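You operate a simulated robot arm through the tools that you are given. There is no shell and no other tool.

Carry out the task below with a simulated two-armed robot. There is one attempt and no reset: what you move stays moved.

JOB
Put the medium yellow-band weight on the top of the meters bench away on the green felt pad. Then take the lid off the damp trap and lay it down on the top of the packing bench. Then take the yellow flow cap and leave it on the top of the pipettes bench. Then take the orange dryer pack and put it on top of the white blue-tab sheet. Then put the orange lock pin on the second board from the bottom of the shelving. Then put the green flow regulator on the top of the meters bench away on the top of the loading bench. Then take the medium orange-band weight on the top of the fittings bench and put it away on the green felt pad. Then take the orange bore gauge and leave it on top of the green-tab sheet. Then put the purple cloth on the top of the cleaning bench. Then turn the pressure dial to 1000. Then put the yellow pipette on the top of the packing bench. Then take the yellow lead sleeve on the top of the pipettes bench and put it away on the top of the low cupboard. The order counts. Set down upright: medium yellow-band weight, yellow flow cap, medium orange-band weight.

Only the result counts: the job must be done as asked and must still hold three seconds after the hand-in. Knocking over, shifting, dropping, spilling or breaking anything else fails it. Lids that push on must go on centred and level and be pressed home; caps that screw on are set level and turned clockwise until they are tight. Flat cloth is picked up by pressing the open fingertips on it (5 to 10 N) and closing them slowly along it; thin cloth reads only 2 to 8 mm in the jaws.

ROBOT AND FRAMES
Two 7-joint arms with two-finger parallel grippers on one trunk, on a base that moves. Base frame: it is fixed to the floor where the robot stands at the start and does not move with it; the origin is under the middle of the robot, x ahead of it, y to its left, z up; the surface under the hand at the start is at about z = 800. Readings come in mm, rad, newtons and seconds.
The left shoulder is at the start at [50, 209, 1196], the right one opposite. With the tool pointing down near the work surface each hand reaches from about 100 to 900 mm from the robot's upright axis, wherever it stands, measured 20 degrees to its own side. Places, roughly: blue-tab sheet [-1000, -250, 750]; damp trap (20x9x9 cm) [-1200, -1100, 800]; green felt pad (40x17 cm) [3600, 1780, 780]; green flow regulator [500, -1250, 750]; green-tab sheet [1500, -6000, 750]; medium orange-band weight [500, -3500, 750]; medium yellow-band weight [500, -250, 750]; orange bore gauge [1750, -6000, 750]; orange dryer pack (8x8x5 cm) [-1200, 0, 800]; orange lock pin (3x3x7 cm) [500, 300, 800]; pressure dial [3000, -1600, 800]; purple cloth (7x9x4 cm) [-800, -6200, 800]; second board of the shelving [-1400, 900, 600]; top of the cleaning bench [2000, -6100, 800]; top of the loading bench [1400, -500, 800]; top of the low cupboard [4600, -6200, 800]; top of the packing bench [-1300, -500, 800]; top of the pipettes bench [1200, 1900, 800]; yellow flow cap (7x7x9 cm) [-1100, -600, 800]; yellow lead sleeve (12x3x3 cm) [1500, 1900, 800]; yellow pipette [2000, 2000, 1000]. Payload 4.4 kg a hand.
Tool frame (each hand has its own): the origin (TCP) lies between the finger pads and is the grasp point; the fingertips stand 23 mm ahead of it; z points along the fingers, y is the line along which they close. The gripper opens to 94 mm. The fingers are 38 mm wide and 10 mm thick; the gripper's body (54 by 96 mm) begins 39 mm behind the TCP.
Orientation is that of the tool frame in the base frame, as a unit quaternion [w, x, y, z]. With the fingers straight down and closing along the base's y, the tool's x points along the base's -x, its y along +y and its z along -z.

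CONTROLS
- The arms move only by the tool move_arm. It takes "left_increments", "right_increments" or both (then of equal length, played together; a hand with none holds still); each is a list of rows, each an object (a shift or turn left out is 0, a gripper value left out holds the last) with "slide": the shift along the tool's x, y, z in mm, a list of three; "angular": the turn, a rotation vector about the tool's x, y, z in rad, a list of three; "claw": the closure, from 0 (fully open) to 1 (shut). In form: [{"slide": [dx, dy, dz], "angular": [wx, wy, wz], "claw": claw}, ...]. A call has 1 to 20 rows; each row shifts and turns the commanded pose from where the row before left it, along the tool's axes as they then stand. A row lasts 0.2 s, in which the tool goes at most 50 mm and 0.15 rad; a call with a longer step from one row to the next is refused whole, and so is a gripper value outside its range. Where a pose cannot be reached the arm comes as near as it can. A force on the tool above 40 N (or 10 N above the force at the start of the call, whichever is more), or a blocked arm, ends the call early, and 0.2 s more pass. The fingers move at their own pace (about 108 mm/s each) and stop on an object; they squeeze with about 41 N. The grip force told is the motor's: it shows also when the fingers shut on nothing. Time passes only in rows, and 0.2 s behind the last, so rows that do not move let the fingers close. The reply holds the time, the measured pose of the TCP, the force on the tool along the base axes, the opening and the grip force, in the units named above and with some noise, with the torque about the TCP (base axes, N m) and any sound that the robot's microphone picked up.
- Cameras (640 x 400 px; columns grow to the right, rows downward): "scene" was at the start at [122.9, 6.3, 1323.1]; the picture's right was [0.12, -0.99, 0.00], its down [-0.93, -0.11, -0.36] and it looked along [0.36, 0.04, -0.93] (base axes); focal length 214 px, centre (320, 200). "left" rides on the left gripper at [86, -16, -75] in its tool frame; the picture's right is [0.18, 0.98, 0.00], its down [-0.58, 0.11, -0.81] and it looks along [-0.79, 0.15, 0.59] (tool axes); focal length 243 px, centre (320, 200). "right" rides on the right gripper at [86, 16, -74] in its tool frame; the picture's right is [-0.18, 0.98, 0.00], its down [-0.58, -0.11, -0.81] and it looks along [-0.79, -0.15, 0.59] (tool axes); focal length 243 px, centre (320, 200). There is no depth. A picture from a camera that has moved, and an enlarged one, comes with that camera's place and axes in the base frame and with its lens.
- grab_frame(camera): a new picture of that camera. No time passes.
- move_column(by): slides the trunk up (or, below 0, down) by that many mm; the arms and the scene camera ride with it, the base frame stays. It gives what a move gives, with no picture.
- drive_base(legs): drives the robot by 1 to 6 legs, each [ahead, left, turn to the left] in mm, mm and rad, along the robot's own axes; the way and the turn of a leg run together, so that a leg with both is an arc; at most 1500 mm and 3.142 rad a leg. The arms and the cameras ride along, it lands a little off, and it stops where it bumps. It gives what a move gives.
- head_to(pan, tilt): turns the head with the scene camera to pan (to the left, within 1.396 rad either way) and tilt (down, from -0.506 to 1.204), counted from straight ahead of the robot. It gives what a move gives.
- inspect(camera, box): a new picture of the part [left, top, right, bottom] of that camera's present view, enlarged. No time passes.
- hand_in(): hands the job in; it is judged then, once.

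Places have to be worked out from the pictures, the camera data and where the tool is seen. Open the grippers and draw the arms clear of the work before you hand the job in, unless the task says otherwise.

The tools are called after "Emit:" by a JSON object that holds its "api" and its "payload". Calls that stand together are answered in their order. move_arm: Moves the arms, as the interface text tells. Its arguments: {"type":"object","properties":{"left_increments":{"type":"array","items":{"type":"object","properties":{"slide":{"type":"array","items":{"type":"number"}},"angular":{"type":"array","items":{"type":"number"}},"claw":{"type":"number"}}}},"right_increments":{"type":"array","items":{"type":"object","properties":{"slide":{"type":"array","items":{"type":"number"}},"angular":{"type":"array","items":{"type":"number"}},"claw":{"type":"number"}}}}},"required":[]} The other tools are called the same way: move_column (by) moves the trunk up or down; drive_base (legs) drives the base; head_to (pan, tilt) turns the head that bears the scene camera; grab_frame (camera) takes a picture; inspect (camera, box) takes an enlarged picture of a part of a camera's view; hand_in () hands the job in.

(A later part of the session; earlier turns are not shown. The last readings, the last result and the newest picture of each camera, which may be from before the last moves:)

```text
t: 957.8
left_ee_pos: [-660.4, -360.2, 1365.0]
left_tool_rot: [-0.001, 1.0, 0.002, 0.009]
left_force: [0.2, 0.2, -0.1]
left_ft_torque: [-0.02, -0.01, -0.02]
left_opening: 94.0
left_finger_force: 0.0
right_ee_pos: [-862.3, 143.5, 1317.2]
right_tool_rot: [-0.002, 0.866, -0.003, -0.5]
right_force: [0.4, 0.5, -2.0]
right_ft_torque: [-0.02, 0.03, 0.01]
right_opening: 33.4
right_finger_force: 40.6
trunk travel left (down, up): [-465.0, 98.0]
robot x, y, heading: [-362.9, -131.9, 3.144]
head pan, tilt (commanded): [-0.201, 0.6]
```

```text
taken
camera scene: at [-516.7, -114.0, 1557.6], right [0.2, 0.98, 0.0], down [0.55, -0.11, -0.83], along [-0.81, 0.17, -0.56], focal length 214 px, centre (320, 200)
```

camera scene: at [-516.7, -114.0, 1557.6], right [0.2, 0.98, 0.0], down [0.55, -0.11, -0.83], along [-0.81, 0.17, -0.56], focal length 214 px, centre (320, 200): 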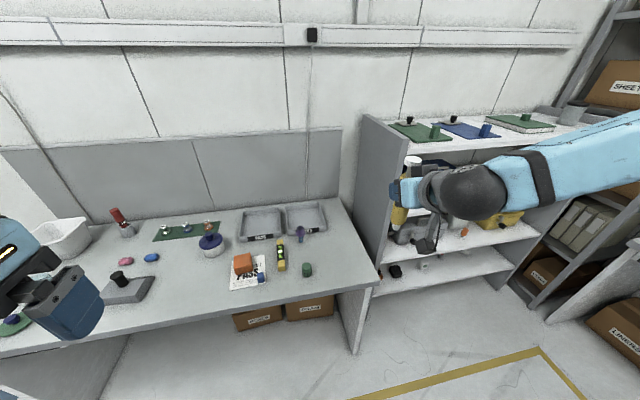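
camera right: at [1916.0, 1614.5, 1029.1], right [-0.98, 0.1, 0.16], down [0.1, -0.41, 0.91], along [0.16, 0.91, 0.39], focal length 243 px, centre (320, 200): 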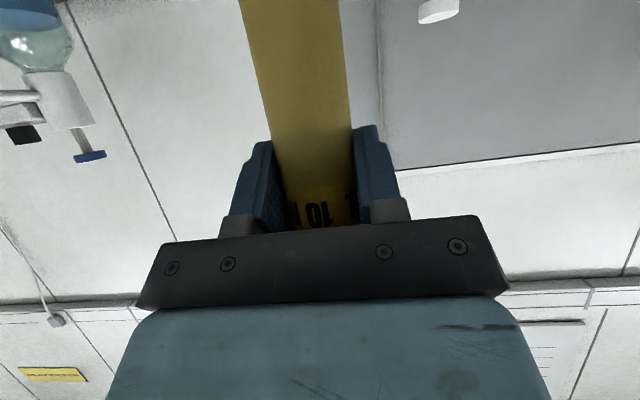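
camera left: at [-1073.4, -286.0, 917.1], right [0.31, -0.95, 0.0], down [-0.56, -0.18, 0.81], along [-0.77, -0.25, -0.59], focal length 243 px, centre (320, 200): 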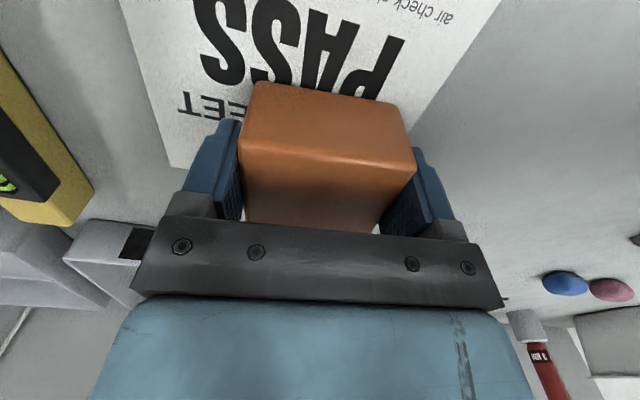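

The bench's right end around (-1130,110) is free. I drive up, lower the trunk, and then rotate the hand so the pipette becomes horizontal.

Emit:
{"api": "drive_base", "payload": {"legs": [[265, 0, 0]]}}

Emit:
{"api": "move_column", "payload": {"by": -300}}

Emit:
{"api": "move_arm", "payload": {"right_increments": [{"angular": [0, 0.1428, 0]}, {"angular": [0, 0.1428, 0]}, {"angular": [0, 0.1428, 0]}, {"angular": [0, 0.1428, 0]}, {"angular": [0, 0.1428, 0]}, {"angular": [0, 0.1428, 0]}, {"angular": [0, 0.1428, 0]}, {"angular": [0, 0.1428, 0]}, {"angular": [0, 0.1428, 0]}, {"angular": [0, 0.1428, 0]}, {"angular": [0, 0.1428, 0]}, {"slide": [0, 0, 0]}]}}

Emit:
{"api": "head_to", "payload": {"pan": -0.4, "tilt": 0.75}}

Emit:
{"api": "grab_frame", "payload": {"camera": "scene"}}

Emit:
{"api": "grab_frame", "payload": {"camera": "right"}}

```text
t: 959.7
left_ee_pos: [-920.6, -361.4, 1366.7]
left_tool_rot: [0.0, 1.0, 0.002, 0.008]
left_force: [0.6, -0.8, 0.4]
left_ft_torque: [0.04, -0.01, 0.0]
left_opening: 93.9
left_finger_force: 0.1
right_ee_pos: [-1123.3, 143.1, 1318.3]
right_tool_rot: [-0.002, 0.865, -0.004, -0.501]
right_force: [0.3, 0.8, -2.0]
right_ft_torque: [-0.04, -0.05, -0.01]
right_opening: 33.8
right_finger_force: 41.2
trunk travel left (down, up): [-465.0, 98.0]
robot x, y, heading: [-625.2, -131.1, -3.136]
head pan, tilt (commanded): [-0.201, 0.6]
```

```text
t: 962.7
left_ee_pos: [-922.5, -361.7, 1065.1]
left_tool_rot: [0.0, 1.0, 0.003, 0.007]
left_force: [-0.3, -0.5, 0.3]
left_ft_torque: [-0.02, 0.04, 0.02]
left_opening: 94.0
left_finger_force: 0.0
right_ee_pos: [-1124.3, 141.2, 1018.3]
right_tool_rot: [-0.001, 0.866, -0.002, -0.5]
right_force: [-0.4, 0.1, -1.1]
right_ft_torque: [0.01, 0.02, 0.0]
right_opening: 33.7
right_finger_force: 40.9
trunk travel left (down, up): [-165.0, 398.0]
robot x, y, heading: [-627.0, -134.7, -3.141]
head pan, tilt (commanded): [-0.201, 0.6]
```

```text
t: 965.3
left_ee_pos: [-922.1, -361.6, 1065.9]
left_tool_rot: [0.001, 1.0, 0.002, 0.008]
left_force: [0.3, -0.7, -1.0]
left_ft_torque: [0.03, 0.0, 0.0]
left_opening: 94.1
left_finger_force: 0.1
right_ee_pos: [-1123.9, 142.3, 1017.8]
right_tool_rot: [0.001, 0.966, -0.002, 0.259]
right_force: [-0.1, 0.3, -0.7]
right_ft_torque: [0.0, 0.04, -0.03]
right_opening: 33.5
right_finger_force: 40.8
trunk travel left (down, up): [-165.0, 398.0]
robot x, y, heading: [-625.6, -133.8, -3.145]
head pan, tilt (commanded): [-0.201, 0.6]
```

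```text
t: 966.0
left_ee_pos: [-921.8, -361.2, 1064.2]
left_tool_rot: [0.0, 1.0, 0.003, 0.008]
left_force: [0.4, 0.4, 0.9]
left_ft_torque: [0.03, -0.01, 0.03]
left_opening: 94.3
left_finger_force: 0.0
right_ee_pos: [-1123.9, 141.7, 1017.2]
right_tool_rot: [0.001, 0.966, -0.003, 0.259]
right_force: [0.4, -0.7, -1.6]
right_ft_torque: [0.0, 0.03, -0.02]
right_opening: 33.7
right_finger_force: 41.1
trunk travel left (down, up): [-165.0, 398.0]
robot x, y, heading: [-623.5, -133.4, -3.139]
head pan, tilt (commanded): [-0.4, 0.75]
```

```text
taken
camera scene: at [-768.5, -99.9, 1244.8], right [0.39, 0.92, 0.0], down [0.63, -0.26, -0.73], along [-0.67, 0.28, -0.68], focal length 214 px, centre (320, 200)
```

scene: 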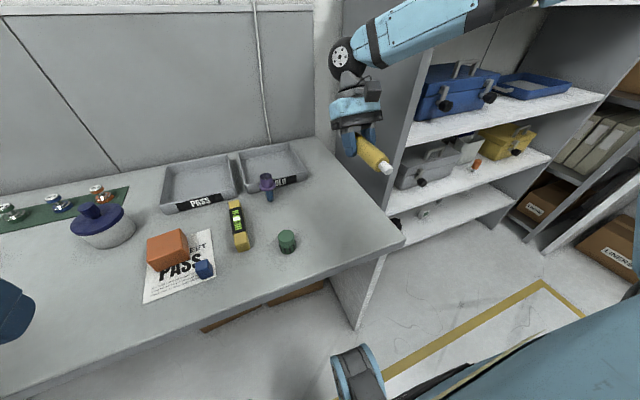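

```text
taken
camera right: at [-1085.6, 124.3, 1124.7], right [-0.17, -0.98, -0.09], down [-0.91, 0.11, 0.41], along [-0.39, 0.15, -0.91], focal length 243 px, centre (320, 200)
```

right: 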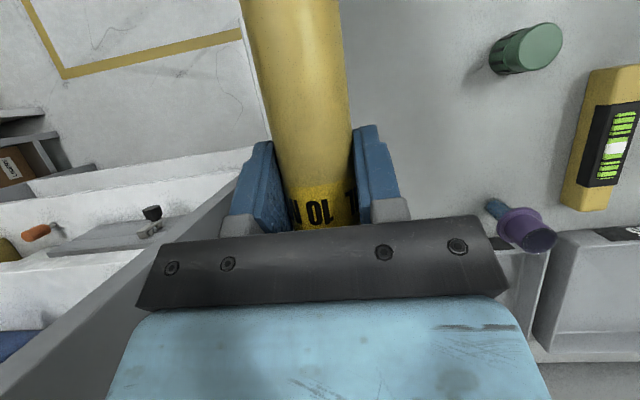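

The pipette is horizontal, tip toward the robot. I move it over the free area and lower it to about 15 mm above the bench.

Emit:
{"api": "move_arm", "payload": {"right_increments": [{"slide": [-12.5, 21, -7.2]}, {"slide": [-12.5, 21, -7.2]}, {"slide": [-21.5, 0, 37.2]}, {"slide": [-21.5, 0, 37.2]}, {"slide": [-21.5, 0, 37.2]}, {"slide": [-20, 0, 34.6]}, {"slide": [0, 0, 0]}]}}

Emit:
{"api": "inspect", "payload": {"camera": "scene", "box": [260, 120, 440, 260]}}

Emit:
{"api": "grab_frame", "payload": {"camera": "right"}}

```text
t: 967.6
left_ee_pos: [-924.0, -361.8, 1065.0]
left_tool_rot: [0.0, 1.0, 0.002, 0.009]
left_force: [-0.7, -0.5, -0.8]
left_ft_torque: [0.0, -0.01, 0.01]
left_opening: 93.8
left_finger_force: 0.0
right_ee_pos: [-1144.1, 109.6, 859.1]
right_tool_rot: [0.0, 0.966, -0.002, 0.257]
right_force: [0.7, -0.3, -0.9]
right_ft_torque: [0.0, 0.01, 0.01]
right_opening: 33.7
right_finger_force: 41.6
right hand out of reach, approached as far as the arm can: row 6
trunk travel left (down, up): [-165.0, 398.0]
robot x, y, heading: [-625.8, -133.3, -3.14]
head pan, tilt (commanded): [-0.4, 0.75]
```

```text
2.86 times, centred on (350, 190) of scene
camera zoom: at [-768.6, -100.0, 1244.7], right [0.39, 0.92, 0.0], down [0.63, -0.26, -0.73], along [-0.67, 0.28, -0.68], focal length 613 px, centre (234, 229)
```

zoom: 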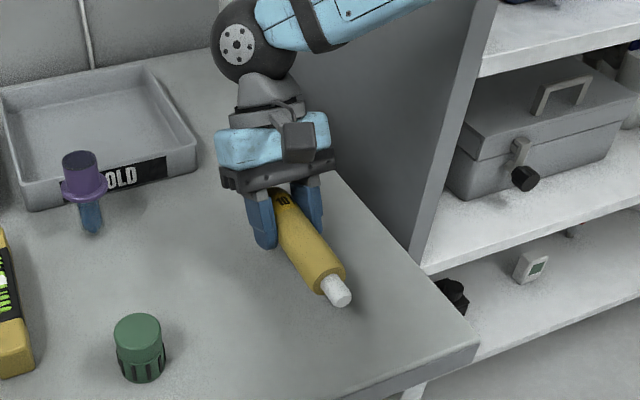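

```text
taken
camera right: at [-1105.2, 92.7, 966.4], right [-0.17, -0.98, -0.09], down [-0.91, 0.12, 0.41], along [-0.39, 0.15, -0.91], focal length 243 px, centre (320, 200)
```

right: 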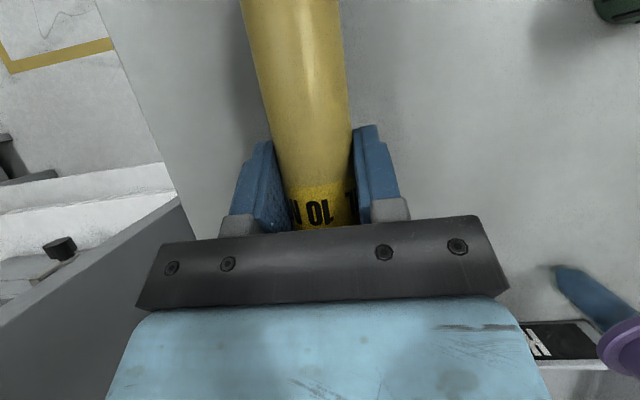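

The arm is at its lower limit in this pose, so I use the trunk to lower the rest gently.

Emit:
{"api": "move_column", "payload": {"by": -18}}

Emit:
{"api": "inspect", "payload": {"camera": "scene", "box": [290, 150, 400, 240]}}

```text
t: 968.3
left_ee_pos: [-922.8, -361.8, 1048.1]
left_tool_rot: [0.0, 1.0, 0.003, 0.008]
left_force: [-1.0, 0.0, 0.1]
left_ft_torque: [0.01, -0.01, 0.0]
left_opening: 94.0
left_finger_force: 0.1
right_ee_pos: [-1143.6, 109.8, 841.1]
right_tool_rot: [0.001, 0.966, -0.003, 0.258]
right_force: [-0.9, 0.0, -1.7]
right_ft_torque: [0.05, 0.03, 0.01]
right_opening: 33.6
right_finger_force: 40.9
trunk travel left (down, up): [-147.0, 416.0]
robot x, y, heading: [-625.3, -130.0, -3.137]
head pan, tilt (commanded): [-0.4, 0.75]
```

```text
4.44 times, centred on (345, 195) of scene
camera zoom: at [-768.1, -99.8, 1226.8], right [0.39, 0.92, 0.0], down [0.63, -0.26, -0.73], along [-0.67, 0.28, -0.68], focal length 953 px, centre (209, 222)
```

zoom: 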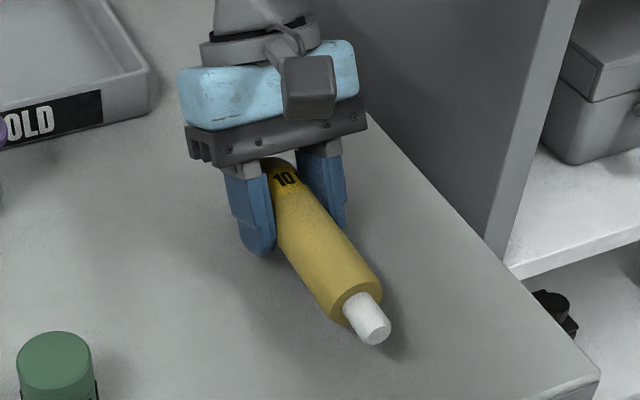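

I lower further in small steps with the trunk, watching the force.

Emit:
{"api": "move_column", "payload": {"by": -5}}

Emit:
{"api": "move_column", "payload": {"by": -3}}

```text
t: 968.8
left_ee_pos: [-921.8, -361.6, 1042.9]
left_tool_rot: [0.0, 1.0, 0.003, 0.008]
left_force: [0.6, -0.3, 0.9]
left_ft_torque: [0.0, -0.01, 0.02]
left_opening: 94.0
left_finger_force: 0.1
right_ee_pos: [-1142.3, 109.8, 835.5]
right_tool_rot: [0.001, 0.966, -0.003, 0.258]
right_force: [0.2, 0.8, -2.1]
right_ft_torque: [0.0, 0.02, 0.02]
right_opening: 34.0
right_finger_force: 41.1
trunk travel left (down, up): [-142.0, 421.0]
robot x, y, heading: [-619.8, -132.0, -3.138]
head pan, tilt (commanded): [-0.4, 0.75]
```

```text
t: 969.3
left_ee_pos: [-922.3, -360.6, 1039.5]
left_tool_rot: [0.0, 1.0, 0.002, 0.008]
left_force: [-0.8, 0.5, -0.2]
left_ft_torque: [-0.02, 0.03, 0.02]
left_opening: 93.9
left_finger_force: 0.0
right_ee_pos: [-1144.1, 109.9, 832.6]
right_tool_rot: [0.001, 0.966, -0.003, 0.258]
right_force: [-0.3, 0.6, -2.0]
right_ft_torque: [0.01, 0.06, 0.01]
right_opening: 33.8
right_finger_force: 41.2
trunk travel left (down, up): [-139.0, 424.0]
robot x, y, heading: [-626.1, -132.2, -3.138]
head pan, tilt (commanded): [-0.4, 0.75]
```

Emit:
{"api": "move_column", "payload": {"by": -2}}

Emit:
{"api": "move_column", "payload": {"by": -1.5}}

```text
t: 969.9
left_ee_pos: [-922.1, -361.4, 1037.2]
left_tool_rot: [0.0, 1.0, 0.003, 0.008]
left_force: [0.4, -0.2, -0.1]
left_ft_torque: [-0.02, -0.04, 0.02]
left_opening: 93.8
left_finger_force: 0.0
right_ee_pos: [-1143.9, 110.5, 831.6]
right_tool_rot: [0.001, 0.966, -0.004, 0.258]
right_force: [-0.5, 0.3, -1.3]
right_ft_torque: [-0.02, 0.02, -0.02]
right_opening: 33.5
right_finger_force: 40.9
trunk travel left (down, up): [-137.0, 426.0]
robot x, y, heading: [-621.8, -128.9, -3.139]
head pan, tilt (commanded): [-0.4, 0.75]
```

```text
t: 970.4
left_ee_pos: [-921.8, -361.9, 1036.4]
left_tool_rot: [0.0, 1.0, 0.003, 0.007]
left_force: [-0.3, 0.1, 0.5]
left_ft_torque: [0.0, -0.01, -0.01]
left_opening: 93.7
left_finger_force: 0.0
right_ee_pos: [-1142.8, 110.1, 829.5]
right_tool_rot: [0.001, 0.966, -0.003, 0.258]
right_force: [-0.4, 0.1, -1.0]
right_ft_torque: [-0.05, 0.03, 0.03]
right_opening: 33.6
right_finger_force: 40.9
trunk travel left (down, up): [-135.0, 428.0]
robot x, y, heading: [-625.4, -131.8, -3.142]
head pan, tilt (commanded): [-0.4, 0.75]
```

Emit:
{"api": "move_column", "payload": {"by": -1.5}}

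Emit:
{"api": "move_column", "payload": {"by": -1.5}}

Emit:
{"api": "inspect", "payload": {"camera": "scene", "box": [290, 150, 400, 240]}}

```text
t: 970.9
left_ee_pos: [-923.7, -361.4, 1034.4]
left_tool_rot: [0.0, 1.0, 0.003, 0.008]
left_force: [0.2, -0.3, -0.1]
left_ft_torque: [0.01, 0.01, 0.03]
left_opening: 94.1
left_finger_force: 0.1
right_ee_pos: [-1143.8, 111.7, 829.1]
right_tool_rot: [0.001, 0.966, -0.003, 0.258]
right_force: [0.1, 2.5, 5.7]
right_ft_torque: [0.18, 0.06, 0.04]
right_opening: 33.7
right_finger_force: 40.8
trunk travel left (down, up): [-134.0, 429.0]
robot x, y, heading: [-623.6, -134.9, -3.141]
head pan, tilt (commanded): [-0.4, 0.75]
```

```text
t: 971.4
left_ee_pos: [-920.8, -362.1, 1034.6]
left_tool_rot: [0.0, 1.0, 0.002, 0.007]
left_force: [-0.4, -0.3, 0.6]
left_ft_torque: [0.0, -0.02, 0.02]
left_opening: 93.8
left_finger_force: 0.0
right_ee_pos: [-1143.3, 110.8, 829.3]
right_tool_rot: [0.001, 0.967, -0.004, 0.256]
right_force: [-3.8, 7.6, 21.2]
right_ft_torque: [0.35, 0.22, 0.21]
right_opening: 33.3
right_finger_force: 41.4
trunk travel left (down, up): [-132.0, 431.0]
robot x, y, heading: [-621.1, -133.1, -3.136]
head pan, tilt (commanded): [-0.4, 0.75]
```

```text
4.44 times, centred on (345, 195) of scene
camera zoom: at [-767.0, -100.1, 1212.8], right [0.39, 0.92, 0.0], down [0.63, -0.26, -0.73], along [-0.68, 0.28, -0.68], focal length 953 px, centre (209, 222)
```

zoom: 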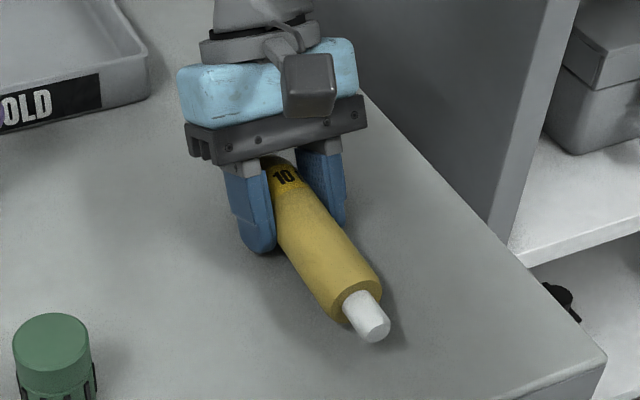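

In contact. I relieve 1 mm, open the gripper moderately and lift straight up.

Emit:
{"api": "move_column", "payload": {"by": 1}}

Emit:
{"api": "move_arm", "payload": {"right_increments": [{"claw": 0.5}, {"claw": 0.4}, {"claw": 0.4}, {"slide": [0, 0, 0]}]}}

Emit:
{"api": "move_column", "payload": {"by": 60}}

Emit:
{"api": "inspect", "payload": {"camera": "scene", "box": [270, 130, 410, 250]}}

```text
t: 971.9
left_ee_pos: [-922.3, -360.6, 1034.3]
left_tool_rot: [0.0, 1.0, 0.003, 0.008]
left_force: [-0.2, 0.3, -0.4]
left_ft_torque: [0.0, 0.01, -0.02]
left_opening: 94.3
left_finger_force: 0.1
right_ee_pos: [-1142.3, 110.9, 829.7]
right_tool_rot: [0.001, 0.967, -0.004, 0.257]
right_force: [-6.0, 6.4, 22.4]
right_ft_torque: [0.39, 0.36, 0.02]
right_opening: 33.7
right_finger_force: 41.0
trunk travel left (down, up): [-133.0, 430.0]
robot x, y, heading: [-623.5, -130.0, -3.139]
head pan, tilt (commanded): [-0.4, 0.75]
```

```text
t: 972.9
left_ee_pos: [-919.9, -361.2, 1035.6]
left_tool_rot: [0.0, 1.0, 0.002, 0.006]
left_force: [-0.9, -0.1, -0.5]
left_ft_torque: [-0.02, 0.01, -0.01]
left_opening: 93.9
left_finger_force: 0.0
right_ee_pos: [-1143.2, 112.1, 829.8]
right_tool_rot: [0.001, 0.967, -0.004, 0.256]
right_force: [-1.1, 2.1, 21.5]
right_ft_torque: [-0.24, 0.14, -0.17]
right_opening: 56.4
right_finger_force: 0.1
trunk travel left (down, up): [-133.0, 430.0]
robot x, y, heading: [-624.8, -131.3, -3.138]
head pan, tilt (commanded): [-0.4, 0.75]
```

```text
t: 973.9
left_ee_pos: [-922.5, -361.1, 1093.3]
left_tool_rot: [0.0, 1.0, 0.003, 0.009]
left_force: [-0.5, 0.1, 0.2]
left_ft_torque: [0.01, 0.05, -0.02]
left_opening: 94.1
left_finger_force: 0.0
right_ee_pos: [-1142.9, 111.2, 888.3]
right_tool_rot: [0.001, 0.966, -0.003, 0.258]
right_force: [0.1, -0.7, -0.5]
right_ft_torque: [-0.01, 0.0, 0.01]
right_opening: 56.3
right_finger_force: 0.1
trunk travel left (down, up): [-193.0, 370.0]
robot x, y, heading: [-622.2, -130.2, -3.136]
head pan, tilt (commanded): [-0.4, 0.75]
```

```text
3.33 times, centred on (340, 190) of scene
camera zoom: at [-768.7, -99.9, 1273.2], right [0.39, 0.92, 0.0], down [0.63, -0.26, -0.73], along [-0.67, 0.28, -0.68], focal length 715 px, centre (253, 233)
```

zoom: 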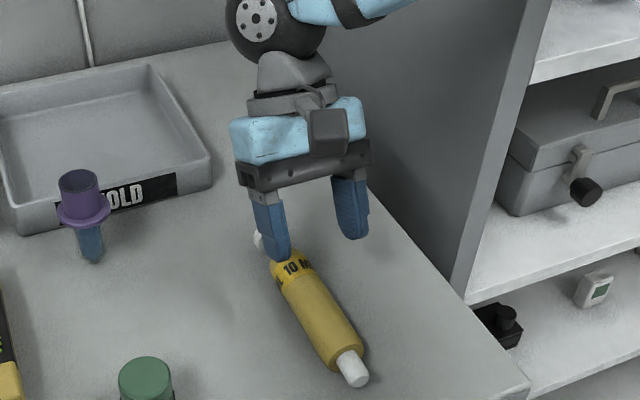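

The pipette lies on the packing bench. Last task: the yellow lead sleeve. I lift and re-level the hand, raise the trunk, and drive back to the pipettes bench.

Emit:
{"api": "move_arm", "payload": {"right_increments": [{"slide": [20, 0, -34.6]}, {"slide": [30, 0, -17], "angular": [0, -0.1309, 0]}, {"slide": [35, 0, -10], "angular": [0, -0.1309, 0]}, {"slide": [40, 0, -5], "angular": [0, -0.1309, 0]}, {"slide": [40, 0, 0], "angular": [0, -0.1309, 0]}, {"slide": [0, 0, 0]}]}}

Emit:
{"api": "inspect", "payload": {"camera": "scene", "box": [270, 130, 410, 250]}}

Emit:
{"api": "move_column", "payload": {"by": 260}}

Emit:
{"api": "drive_base", "payload": {"legs": [[-290, 0, 0], [0, -640, 0], [0, 0, -1.571]]}}

```text
t: 975.3
left_ee_pos: [-922.2, -360.8, 1094.6]
left_tool_rot: [0.0, 1.0, 0.003, 0.009]
left_force: [0.0, -0.1, -0.4]
left_ft_torque: [0.0, 0.0, -0.01]
left_opening: 93.9
left_finger_force: 0.0
right_ee_pos: [-1020.7, 107.4, 1001.1]
right_tool_rot: [0.001, 1.0, -0.004, -0.001]
right_force: [-0.4, 0.5, 0.0]
right_ft_torque: [-0.01, -0.01, 0.01]
right_opening: 56.7
right_finger_force: 0.0
trunk travel left (down, up): [-193.0, 370.0]
robot x, y, heading: [-621.3, -132.0, -3.14]
head pan, tilt (commanded): [-0.4, 0.75]
```

```text
3.33 times, centred on (340, 190) of scene
camera zoom: at [-769.4, -99.7, 1273.1], right [0.39, 0.92, 0.0], down [0.63, -0.26, -0.73], along [-0.67, 0.28, -0.68], focal length 715 px, centre (253, 233)
```

zoom: 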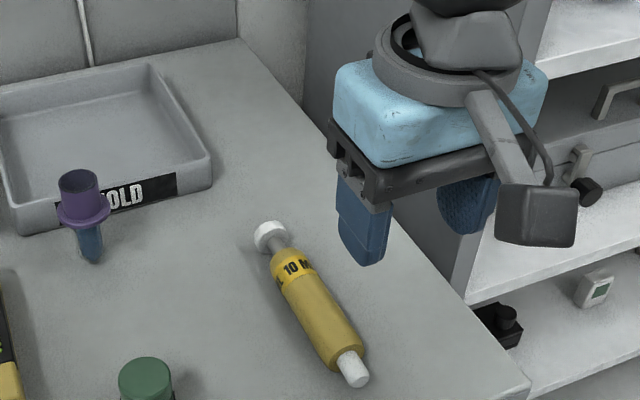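

```text
t: 978.0
left_ee_pos: [-923.4, -361.4, 1353.6]
left_tool_rot: [-0.001, 1.0, 0.002, 0.008]
left_force: [0.3, 0.6, 0.2]
left_ft_torque: [-0.05, -0.01, -0.02]
left_opening: 93.9
left_finger_force: 0.1
right_ee_pos: [-1020.3, 106.6, 1260.9]
right_tool_rot: [0.001, 1.0, -0.002, -0.001]
right_force: [-1.1, -0.5, 0.1]
right_ft_torque: [0.0, 0.02, 0.02]
right_opening: 56.6
right_finger_force: 0.1
trunk travel left (down, up): [-453.0, 110.0]
robot x, y, heading: [-626.1, -131.5, -3.137]
head pan, tilt (commanded): [-0.4, 0.75]
```

```text
t: 989.5
left_ee_pos: [-574.2, 813.5, 1354.2]
left_tool_rot: [0.005, 0.711, -0.703, 0.006]
left_force: [0.3, -0.1, -0.2]
left_ft_torque: [-0.02, 0.02, 0.0]
left_opening: 94.1
left_finger_force: 0.2
right_ee_pos: [-106.1, 914.5, 1261.4]
right_tool_rot: [0.001, -0.707, 0.707, 0.001]
right_force: [0.5, -0.1, 0.0]
right_ft_torque: [-0.04, 0.01, -0.01]
right_opening: 56.6
right_finger_force: 0.1
trunk travel left (down, up): [-453.0, 110.0]
robot x, y, heading: [-336.3, 518.5, 1.581]
head pan, tilt (commanded): [-0.4, 0.75]
```

I go on to the pipettes bench, this time in front of the sleeve behind the white stand.

Emit:
{"api": "drive_base", "payload": {"legs": [[400, 0, -0.01], [0, -1500, 0], [0, -120, 0]]}}

Emit:
{"api": "head_to", "payload": {"pan": -0.3, "tilt": 0.5}}

Emit:
{"api": "grab_frame", "payload": {"camera": "scene"}}

Emit:
{"api": "inspect", "payload": {"camera": "scene", "box": [240, 180, 420, 300]}}

```text
t: 1006.1
left_ee_pos: [1015.0, 1250.1, 1353.9]
left_tool_rot: [0.006, 0.721, -0.693, 0.004]
left_force: [-0.7, -0.2, -0.4]
left_ft_torque: [0.01, 0.0, 0.02]
left_opening: 93.9
left_finger_force: 0.0
right_ee_pos: [1480.6, 1363.6, 1262.2]
right_tool_rot: [-0.001, 0.717, -0.697, 0.0]
right_force: [-0.6, -0.2, 0.1]
right_ft_torque: [0.0, 0.0, 0.05]
right_opening: 56.4
right_finger_force: 0.1
trunk travel left (down, up): [-453.0, 110.0]
robot x, y, heading: [1255.9, 961.1, 1.602]
head pan, tilt (commanded): [-0.4, 0.75]
```

```text
t: 1006.9
left_ee_pos: [1016.0, 1251.2, 1354.4]
left_tool_rot: [0.006, 0.721, -0.693, 0.007]
left_force: [0.7, 0.1, -0.2]
left_ft_torque: [0.0, 0.01, 0.0]
left_opening: 94.0
left_finger_force: 0.0
right_ee_pos: [1481.3, 1363.0, 1261.9]
right_tool_rot: [-0.001, 0.716, -0.698, -0.001]
right_force: [0.7, 0.8, -0.5]
right_ft_torque: [0.02, 0.0, -0.01]
right_opening: 56.3
right_finger_force: 0.0
trunk travel left (down, up): [-453.0, 110.0]
robot x, y, heading: [1256.7, 957.4, 1.609]
head pan, tilt (commanded): [-0.3, 0.499]
```

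```text
taken
camera scene: at [1277.4, 1115.4, 1555.2], right [0.97, -0.26, 0.0], down [-0.13, -0.46, -0.88], along [0.23, 0.85, -0.48], focal length 214 px, centre (320, 200)
```

scene: 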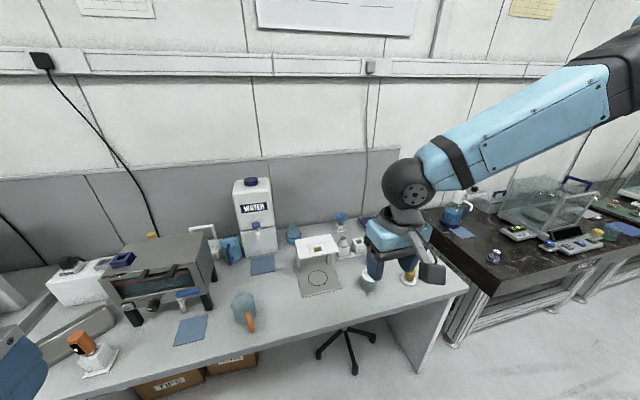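

```text
3.33 times, centred on (330, 240) of scene
camera zoom: at [1277.4, 1115.4, 1555.2], right [0.97, -0.26, 0.0], down [-0.13, -0.46, -0.88], along [0.23, 0.85, -0.48], focal length 715 px, centre (287, 67)
```

zoom: 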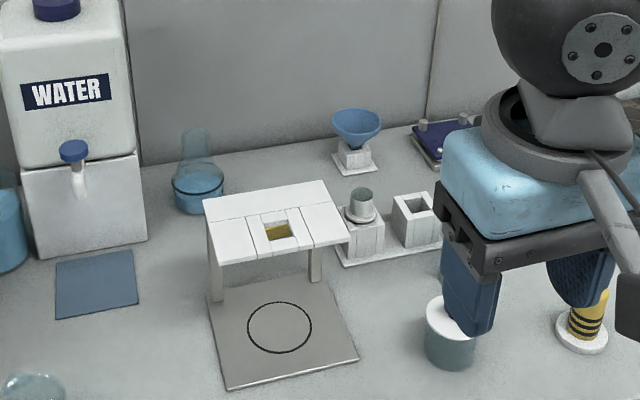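

The sleeve lies behind the white stand, about centre (1468,1930), roughly along x. I drive close, keep the hands high over the stand, and bring the trunk down in steps to look from above.

Emit:
{"api": "drive_base", "payload": {"legs": [[0, 15, -0.036], [275, 0, 0]]}}

Emit:
{"api": "move_arm", "payload": {"right_increments": [{"slide": [-45, 0, 0]}, {"slide": [-45, 0, 0]}, {"slide": [-45, 0, 0]}, {"slide": [-40, 0, 0]}]}}

Emit:
{"api": "grab_frame", "payload": {"camera": "right"}}

Emit:
{"api": "grab_frame", "payload": {"camera": "scene"}}

```text
t: 1009.2
left_ee_pos: [1013.8, 1532.4, 1354.4]
left_tool_rot: [-0.006, -0.706, 0.708, -0.006]
left_force: [0.4, 0.0, 0.0]
left_ft_torque: [0.01, 0.0, 0.0]
left_opening: 93.9
left_finger_force: 0.0
right_ee_pos: [1483.6, 1624.3, 1262.0]
right_tool_rot: [0.001, -0.701, 0.713, 0.001]
right_force: [0.1, -1.0, 0.3]
right_ft_torque: [0.04, 0.0, 0.0]
right_opening: 56.6
right_finger_force: 0.1
trunk travel left (down, up): [-453.0, 110.0]
robot x, y, heading: [1240.9, 1232.2, 1.564]
head pan, tilt (commanded): [-0.3, 0.499]
```

```text
t: 1010.2
left_ee_pos: [1014.1, 1535.0, 1353.3]
left_tool_rot: [-0.006, -0.706, 0.708, -0.006]
left_force: [-0.1, 0.3, 0.3]
left_ft_torque: [-0.02, -0.01, -0.01]
left_opening: 94.2
left_finger_force: 0.0
right_ee_pos: [1487.3, 1801.7, 1261.8]
right_tool_rot: [-0.001, -0.701, 0.713, 0.001]
right_force: [-0.1, 0.0, 0.2]
right_ft_torque: [-0.04, -0.01, 0.01]
right_opening: 56.4
right_finger_force: 0.1
trunk travel left (down, up): [-453.0, 110.0]
robot x, y, heading: [1241.0, 1233.0, 1.56]
head pan, tilt (commanded): [-0.3, 0.499]
```

```text
taken
camera right: at [1470.0, 1714.3, 1335.6], right [-0.98, 0.2, 0.0], down [0.12, 0.58, 0.81], along [0.16, 0.79, -0.59], focal length 243 px, centre (320, 200)
```

right: 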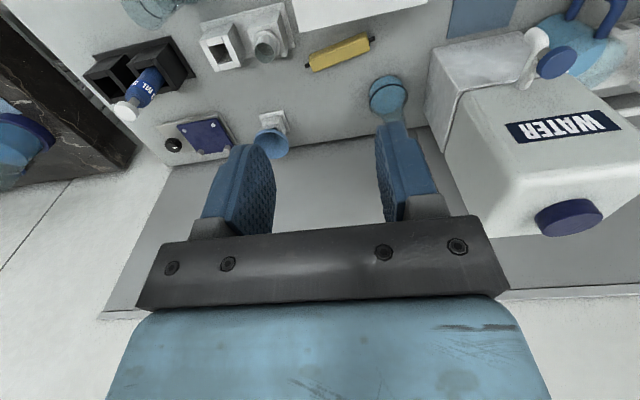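

```text
taken
camera scene: at [1270.3, 1388.8, 1555.0], right [0.95, -0.3, 0.0], down [-0.14, -0.46, -0.88], along [0.27, 0.84, -0.48], focal length 214 px, centre (320, 200)
```

scene: 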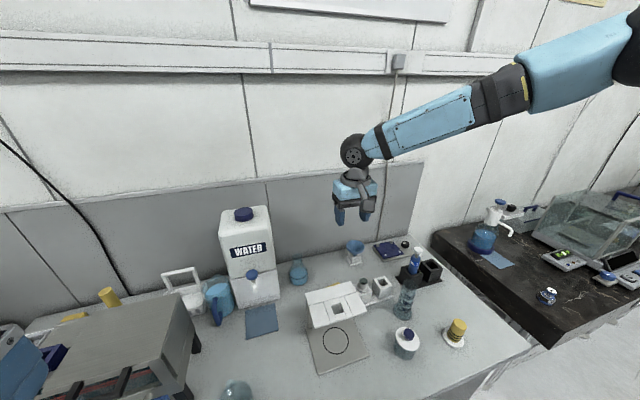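

The wrist camera now sees the sleeve from above. I zoom in to measure it.

Emit:
{"api": "inspect", "payload": {"camera": "right", "box": [180, 0, 440, 130]}}

```text
2.46 times, centred on (310, 65) of right
camera zoom: at [1470.0, 1714.3, 1335.6], right [-0.98, 0.2, 0.0], down [0.12, 0.58, 0.81], along [0.16, 0.79, -0.59], focal length 597 px, centre (345, 532)
```

zoom: 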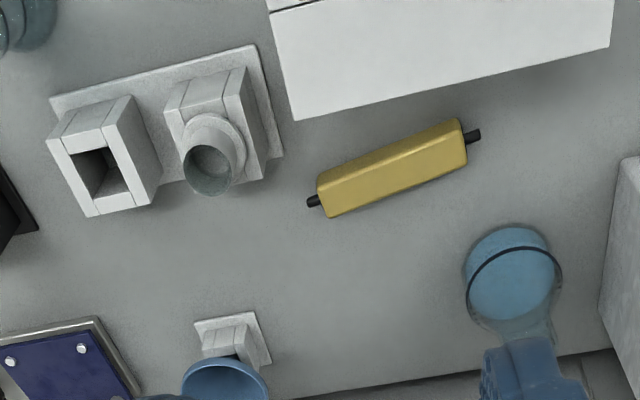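

The sleeve spans (1419,1918)–(1533,1939), i.e. centre (1476,1929), yaw +10°. I turn the right gripper 79° clockwise so the fingers will close across it (camera side to the left), then extend above it.

Emit:
{"api": "move_arm", "payload": {"right_increments": [{"angular": [0, 0, 0.1381]}, {"angular": [0, 0, 0.1381]}, {"angular": [0, 0, 0.1381]}, {"angular": [0, 0, 0.1381]}, {"angular": [0, 0, 0.1381]}, {"angular": [0, 0, 0.1381]}, {"angular": [0, 0, 0.1381]}, {"angular": [0, 0, 0.1381]}, {"angular": [0, 0, 0.1381]}, {"angular": [0, 0, 0.1381]}, {"slide": [0, 0, 0]}]}}

Emit:
{"api": "grab_frame", "payload": {"camera": "right"}}

```text
t: 1012.6
left_ee_pos: [1014.3, 1532.0, 1354.1]
left_tool_rot: [-0.005, -0.706, 0.708, -0.006]
left_force: [-0.4, 0.3, 0.2]
left_ft_torque: [-0.01, 0.02, -0.02]
left_opening: 94.1
left_finger_force: 0.1
right_ee_pos: [1486.1, 1801.6, 1262.7]
right_tool_rot: [0.0, -0.087, 0.996, 0.001]
right_force: [-0.3, -0.2, -0.4]
right_ft_torque: [0.02, 0.01, 0.01]
right_opening: 56.4
right_finger_force: 0.0
trunk travel left (down, up): [-453.0, 110.0]
robot x, y, heading: [1242.0, 1232.6, 1.563]
head pan, tilt (commanded): [-0.3, 0.499]
```

```text
taken
camera right: at [1399.1, 1800.4, 1336.4], right [0.01, 1.0, 0.0], down [0.59, -0.01, 0.81], along [0.81, -0.01, -0.59], focal length 243 px, centre (320, 200)
```

right: 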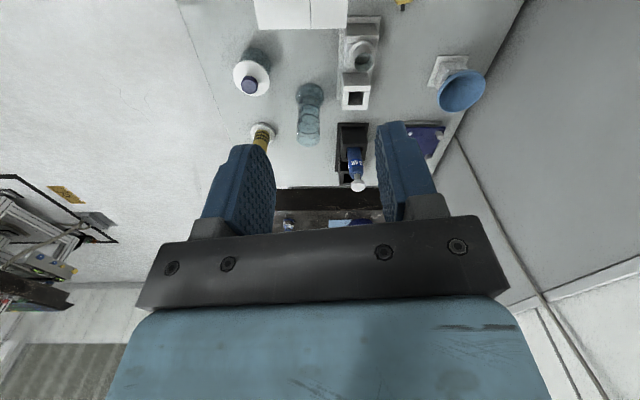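

The yaw is reached. I extend 127 mm forward over the sleeve at this height.

Emit:
{"api": "move_arm", "payload": {"right_increments": [{"slide": [-3.9, 42.4, 0]}, {"slide": [-3.9, 42.4, 0]}, {"slide": [-4, 42.4, 0]}, {"slide": [0, 0, 0]}]}}

Emit:
{"api": "grab_frame", "payload": {"camera": "right"}}

Emit:
{"api": "grab_frame", "payload": {"camera": "scene"}}

```text
t: 1013.6
left_ee_pos: [1013.8, 1532.8, 1354.5]
left_tool_rot: [-0.006, -0.706, 0.708, -0.005]
left_force: [-0.4, -0.9, 0.2]
left_ft_torque: [-0.03, -0.01, -0.03]
left_opening: 93.7
left_finger_force: 0.0
right_ee_pos: [1490.1, 1911.6, 1266.3]
right_tool_rot: [-0.001, -0.086, 0.996, 0.003]
right_force: [-0.4, -0.1, -0.4]
right_ft_torque: [-0.01, 0.01, 0.02]
right_opening: 56.3
right_finger_force: 0.2
right hand out of reach, approached as far as the arm can: row 3
trunk travel left (down, up): [-453.0, 110.0]
robot x, y, heading: [1239.4, 1234.4, 1.561]
head pan, tilt (commanded): [-0.3, 0.499]
```

```text
taken
camera right: at [1402.1, 1910.9, 1340.2], right [0.01, 1.0, 0.0], down [0.59, -0.01, 0.81], along [0.81, -0.01, -0.59], focal length 243 px, centre (320, 200)
```

right: 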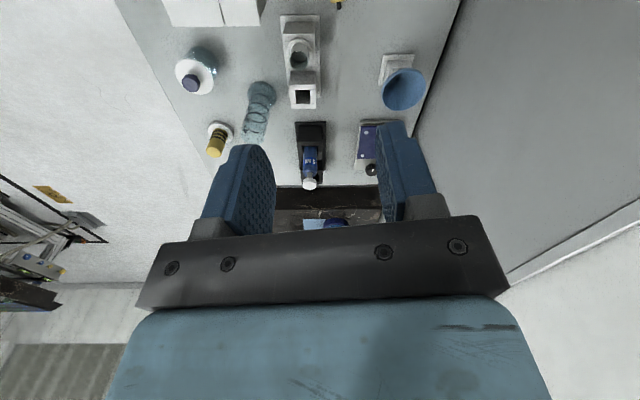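

```text
taken
camera scene: at [1269.5, 1386.3, 1555.3], right [0.95, -0.3, 0.0], down [-0.14, -0.46, -0.88], along [0.27, 0.84, -0.48], focal length 214 px, centre (320, 200)
```

scene: 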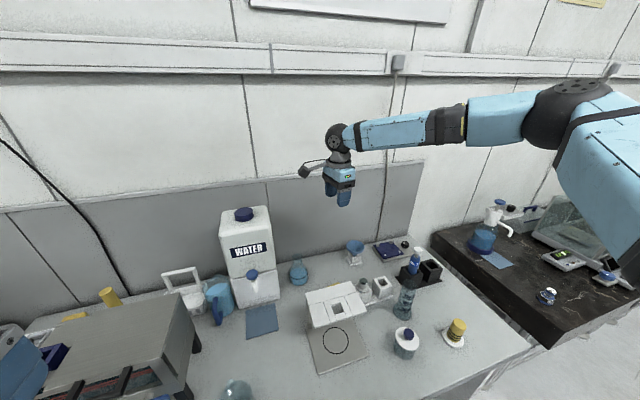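

I'm 17 mm short, so I ease the base 22 mm closer and finish the positioning.

Emit:
{"api": "drive_base", "payload": {"legs": [[22, 0, 0.01]]}}

Emit:
{"api": "move_arm", "payload": {"right_increments": [{"slide": [0, 0, 20]}, {"slide": [6, 0, 20]}, {"slide": [6, -3, 20]}, {"slide": [0, 0, 0]}]}}

```text
t: 1014.4
left_ee_pos: [1012.1, 1548.3, 1354.4]
left_tool_rot: [0.005, 0.709, -0.705, 0.005]
left_force: [0.4, -0.4, 0.3]
left_ft_torque: [0.03, -0.01, -0.01]
left_opening: 94.0
left_finger_force: 0.0
right_ee_pos: [1482.4, 1930.8, 1269.3]
right_tool_rot: [0.0, -0.092, 0.996, 0.004]
right_force: [-0.3, -1.0, 0.7]
right_ft_torque: [0.05, -0.02, -0.02]
right_opening: 56.3
right_finger_force: 0.0
trunk travel left (down, up): [-453.0, 110.0]
robot x, y, heading: [1239.6, 1255.4, 1.571]
head pan, tilt (commanded): [-0.3, 0.499]
```

```text
t: 1015.4
left_ee_pos: [1011.7, 1551.2, 1354.8]
left_tool_rot: [0.006, 0.709, -0.705, 0.006]
left_force: [0.3, 1.2, -0.6]
left_ft_torque: [0.03, -0.03, 0.03]
left_opening: 93.9
left_finger_force: 0.1
right_ee_pos: [1486.0, 1917.0, 1212.8]
right_tool_rot: [-0.001, -0.092, 0.996, 0.004]
right_force: [0.6, 0.1, -0.3]
right_ft_torque: [0.01, -0.01, 0.01]
right_opening: 56.8
right_finger_force: 0.1
right hand out of reach, approached as far as the arm can: row 1, 2, 3
trunk travel left (down, up): [-453.0, 110.0]
robot x, y, heading: [1243.3, 1255.2, 1.574]
head pan, tilt (commanded): [-0.3, 0.499]
```

The arm reaches furthest when the hand is high relative to the shoulder, so I restore that pose over the sleeve and will descend with the trunk instead.

Emit:
{"api": "move_arm", "payload": {"right_increments": [{"slide": [2, 2, -28]}, {"slide": [2, 2, -30]}, {"slide": [4, 6, -5]}, {"slide": [2, 4, 0]}, {"slide": [0, 0, 0]}]}}

Emit:
{"api": "grab_frame", "payload": {"camera": "scene"}}

```text
t: 1016.6
left_ee_pos: [1011.9, 1551.1, 1354.1]
left_tool_rot: [0.005, 0.71, -0.705, 0.005]
left_force: [-0.1, 0.4, 0.3]
left_ft_torque: [0.01, -0.03, 0.01]
left_opening: 93.9
left_finger_force: 0.1
right_ee_pos: [1471.3, 1926.9, 1276.0]
right_tool_rot: [-0.001, -0.092, 0.996, 0.003]
right_force: [-0.5, 0.8, 0.5]
right_ft_torque: [0.0, -0.02, -0.01]
right_opening: 56.4
right_finger_force: 0.1
trunk travel left (down, up): [-453.0, 110.0]
robot x, y, heading: [1241.5, 1253.7, 1.571]
head pan, tilt (commanded): [-0.3, 0.499]
```

```text
taken
camera scene: at [1268.4, 1408.3, 1555.3], right [0.96, -0.29, 0.0], down [-0.14, -0.46, -0.88], along [0.26, 0.84, -0.48], focal length 214 px, centre (320, 200)
```

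scene: 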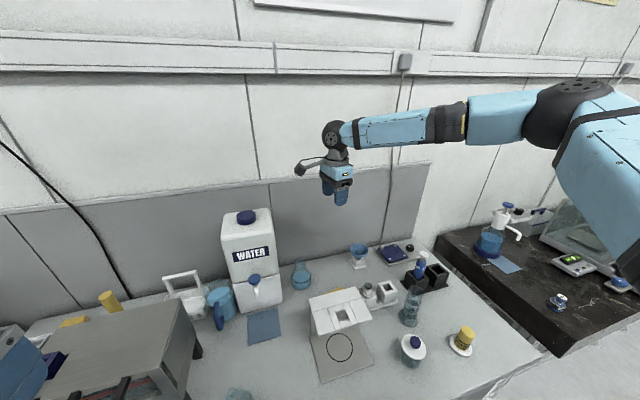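

The hand is above the sleeve at (1471,1927). I lower the trunk in stages, checking clearances to the stand and neighbours.

Emit:
{"api": "move_column", "payload": {"by": -280}}

Emit:
{"api": "head_to", "payload": {"pan": -0.35, "tilt": 0.55}}

Emit:
{"api": "grab_frame", "payload": {"camera": "scene"}}

Emit:
{"api": "grab_frame", "payload": {"camera": "right"}}

```text
t: 1019.5
left_ee_pos: [1012.1, 1551.6, 1074.2]
left_tool_rot: [0.006, 0.709, -0.705, 0.005]
left_force: [0.0, 0.1, 0.1]
left_ft_torque: [0.02, 0.0, 0.01]
left_opening: 94.2
left_finger_force: 0.1
right_ee_pos: [1472.8, 1928.9, 996.3]
right_tool_rot: [-0.001, -0.092, 0.996, 0.002]
right_force: [-0.1, -0.2, 0.2]
right_ft_torque: [-0.01, -0.04, 0.01]
right_opening: 56.1
right_finger_force: 0.1
trunk travel left (down, up): [-173.0, 390.0]
robot x, y, heading: [1242.3, 1257.7, 1.574]
head pan, tilt (commanded): [-0.3, 0.499]
```

```text
t: 1020.1
left_ee_pos: [1011.5, 1553.2, 1075.4]
left_tool_rot: [0.006, 0.709, -0.705, 0.006]
left_force: [-0.3, 0.1, 0.5]
left_ft_torque: [0.02, -0.03, 0.01]
left_opening: 94.0
left_finger_force: 0.0
right_ee_pos: [1471.2, 1927.7, 995.8]
right_tool_rot: [-0.002, -0.092, 0.996, 0.002]
right_force: [0.1, 0.2, -0.6]
right_ft_torque: [-0.01, 0.0, 0.02]
right_opening: 56.5
right_finger_force: 0.1
trunk travel left (down, up): [-173.0, 390.0]
robot x, y, heading: [1243.8, 1256.7, 1.579]
head pan, tilt (commanded): [-0.351, 0.55]
```

```text
taken
camera scene: at [1272.4, 1406.2, 1270.7], right [0.94, -0.34, 0.0], down [-0.18, -0.49, -0.85], along [0.29, 0.8, -0.52], focal length 214 px, centre (320, 200)
```

scene: 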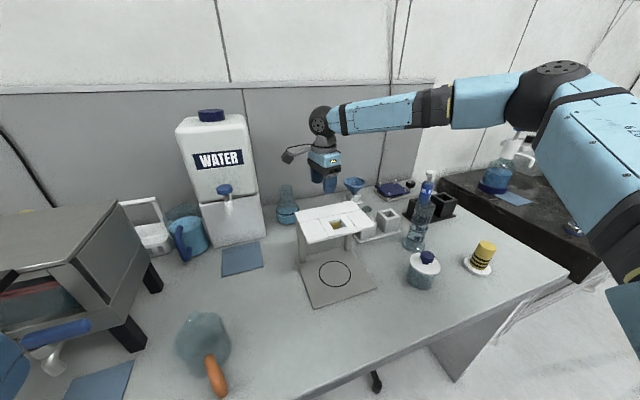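

```text
taken
camera right: at [1384.6, 1926.6, 1069.5], right [0.0, 1.0, 0.01], down [0.59, 0.0, 0.8], along [0.8, 0.0, -0.59], focal length 243 px, centre (320, 200)
```

right: 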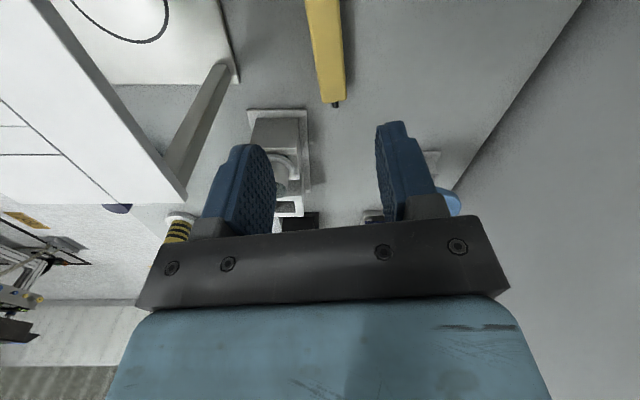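

The sleeve is centred under the gripper (3 mm lateral offset). I correct that and lower the trunk further.

Emit:
{"api": "move_arm", "payload": {"right_increments": [{"slide": [0, 3, 0]}, {"slide": [0, 0, 0]}]}}

Emit:
{"api": "move_column", "payload": {"by": -110}}

Emit:
{"api": "grab_frame", "payload": {"camera": "right"}}

Emit:
{"api": "grab_frame", "payload": {"camera": "scene"}}

```text
t: 1020.7
left_ee_pos: [1011.2, 1551.8, 1073.9]
left_tool_rot: [0.006, 0.708, -0.706, 0.005]
left_force: [-0.2, -0.6, -0.3]
left_ft_torque: [0.0, -0.01, -0.03]
left_opening: 94.0
left_finger_force: 0.0
right_ee_pos: [1472.0, 1928.4, 996.3]
right_tool_rot: [-0.001, -0.093, 0.996, 0.004]
right_force: [-0.9, 0.0, -0.3]
right_ft_torque: [-0.01, -0.04, 0.0]
right_opening: 56.2
right_finger_force: 0.0
trunk travel left (down, up): [-173.0, 390.0]
robot x, y, heading: [1240.6, 1255.7, 1.573]
head pan, tilt (commanded): [-0.351, 0.55]
```

```text
t: 1022.1
left_ee_pos: [1019.2, 1542.6, 975.0]
left_tool_rot: [0.0, 0.711, -0.704, -0.009]
left_force: [0.0, 0.2, -0.2]
left_ft_torque: [-0.02, -0.02, 0.01]
left_opening: 94.0
left_finger_force: 0.1
right_ee_pos: [1476.9, 1921.9, 891.8]
right_tool_rot: [-0.007, -0.094, 0.995, 0.01]
right_force: [-0.2, -0.3, 0.0]
right_ft_torque: [0.01, 0.0, -0.01]
right_opening: 56.4
right_finger_force: 0.0
trunk travel left (down, up): [-63.0, 500.0]
robot x, y, heading: [1241.1, 1257.2, 1.576]
head pan, tilt (commanded): [-0.351, 0.55]
```

```text
taken
camera right: at [1391.2, 1918.0, 968.5], right [0.0, 1.0, 0.02], down [0.6, -0.01, 0.8], along [0.8, 0.01, -0.6], focal length 243 px, centre (320, 200)
```

right: 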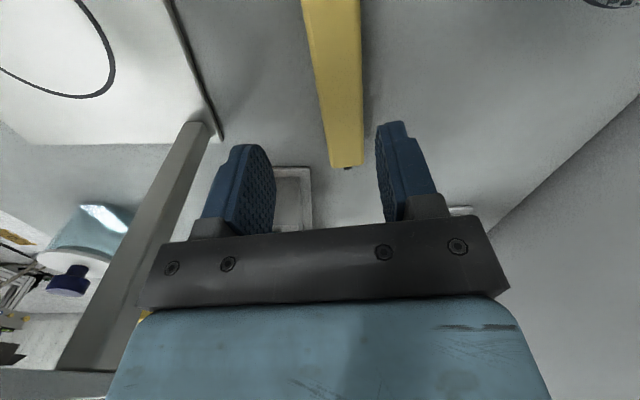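

```text
taken
camera scene: at [1282.6, 1394.8, 1164.1], right [0.94, -0.34, -0.02], down [-0.19, -0.48, -0.86], along [0.28, 0.81, -0.52], focal length 214 px, centre (320, 200)
```

scene: 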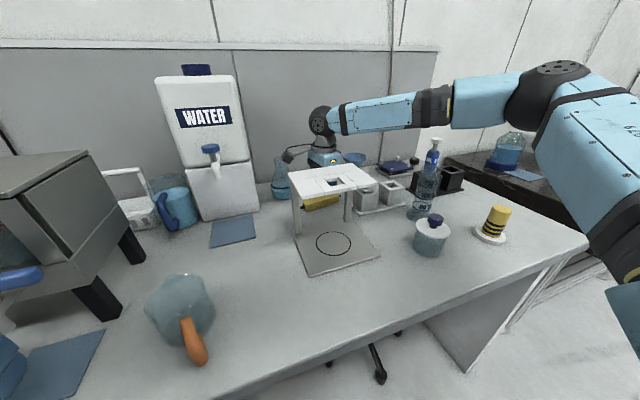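

The robot leans slightly, so something on the left side is touching. I stop, raise the trunk a bit and look to the left.

Emit:
{"api": "move_column", "payload": {"by": 40}}

Emit:
{"api": "head_to", "payload": {"pan": 1.0, "tilt": 0.6}}

Emit:
{"api": "grab_frame", "payload": {"camera": "scene"}}

Emit:
{"api": "grab_frame", "payload": {"camera": "left"}}

```text
t: 1022.9
left_ee_pos: [1011.5, 1552.7, 1002.5]
left_tool_rot: [0.007, 0.708, -0.706, 0.006]
left_force: [-0.2, 0.3, -0.4]
left_ft_torque: [-0.07, -0.05, 0.0]
left_opening: 94.1
left_finger_force: 0.1
right_ee_pos: [1472.6, 1928.9, 924.9]
right_tool_rot: [0.0, -0.091, 0.996, 0.002]
right_force: [-0.2, 0.4, -0.6]
right_ft_torque: [-0.01, 0.0, -0.02]
right_opening: 56.4
right_finger_force: 0.0
trunk travel left (down, up): [-103.0, 460.0]
robot x, y, heading: [1239.6, 1255.8, 1.573]
head pan, tilt (commanded): [-0.351, 0.55]
```

```text
t: 1024.4
left_ee_pos: [1010.4, 1552.2, 1003.0]
left_tool_rot: [0.006, 0.709, -0.705, 0.006]
left_force: [0.1, -0.8, -0.2]
left_ft_torque: [0.0, 0.0, -0.03]
left_opening: 93.7
left_finger_force: 0.1
right_ee_pos: [1472.3, 1927.0, 924.7]
right_tool_rot: [-0.001, -0.093, 0.996, 0.002]
right_force: [-0.9, 0.0, 0.1]
right_ft_torque: [0.02, 0.01, 0.01]
right_opening: 56.2
right_finger_force: 0.0
trunk travel left (down, up): [-103.0, 460.0]
robot x, y, heading: [1240.3, 1255.8, 1.575]
head pan, tilt (commanded): [1.0, 0.6]
```

```text
taken
camera scene: at [1167.3, 1369.4, 1196.2], right [0.54, 0.84, 0.0], down [0.48, -0.3, -0.83], along [-0.7, 0.44, -0.56], focal length 214 px, centre (320, 200)
```

scene: 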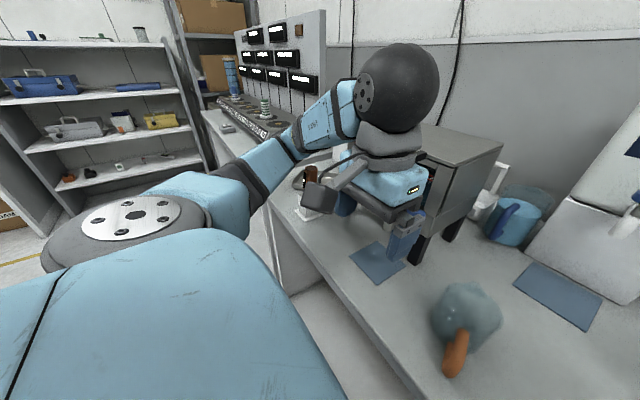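

```text
taken
camera left: at [1028.9, 1466.7, 1079.0], right [-0.98, -0.19, 0.0], down [-0.11, 0.59, 0.8], along [-0.15, 0.78, -0.6], focal length 243 px, centre (320, 200)
```

left: 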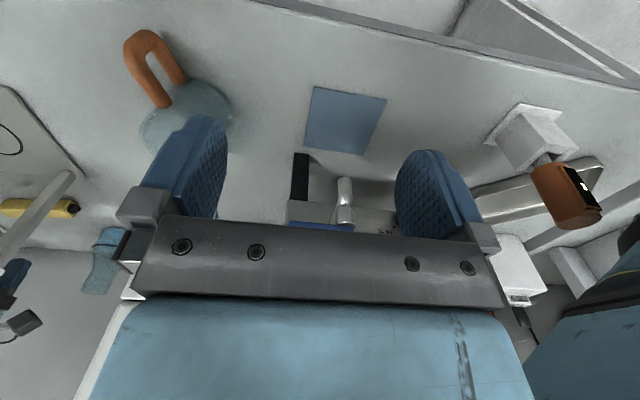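

The left forearm or elbow must be what touched near the bench front. I raise the left hand well clear before lowering the trunk the last bit.

Emit:
{"api": "move_arm", "payload": {"left_increments": [{"slide": [0, 0, -40]}, {"slide": [0, 0, -40]}, {"slide": [0, 0, -40]}, {"slide": [0, 0, -30]}]}}

Emit:
{"api": "grab_frame", "payload": {"camera": "scene"}}

```text
t: 1025.4
left_ee_pos: [1015.3, 1555.4, 1154.2]
left_tool_rot: [0.005, 0.708, -0.706, 0.005]
left_force: [-0.4, 1.1, -0.3]
left_ft_torque: [-0.02, -0.02, 0.01]
left_opening: 94.1
left_finger_force: 0.1
right_ee_pos: [1471.7, 1928.5, 925.9]
right_tool_rot: [-0.001, -0.093, 0.996, 0.002]
right_force: [0.4, -0.8, 0.6]
right_ft_torque: [0.04, 0.01, 0.01]
right_opening: 56.4
right_finger_force: 0.1
trunk travel left (down, up): [-103.0, 460.0]
robot x, y, heading: [1239.7, 1253.9, 1.577]
head pan, tilt (commanded): [1.0, 0.6]
```

```text
taken
camera scene: at [1167.6, 1368.9, 1196.2], right [0.54, 0.84, 0.0], down [0.48, -0.3, -0.83], along [-0.7, 0.44, -0.56], focal length 214 px, centre (320, 200)
```

scene: 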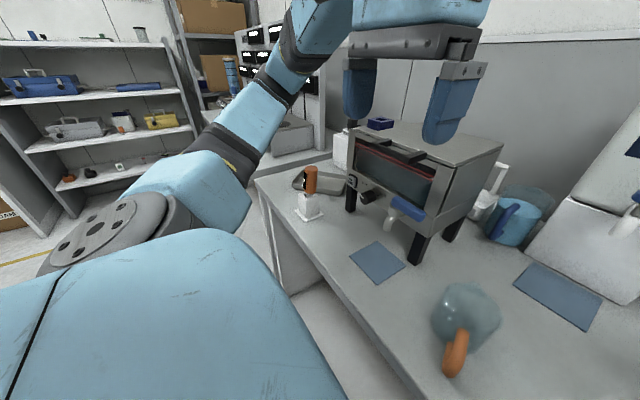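

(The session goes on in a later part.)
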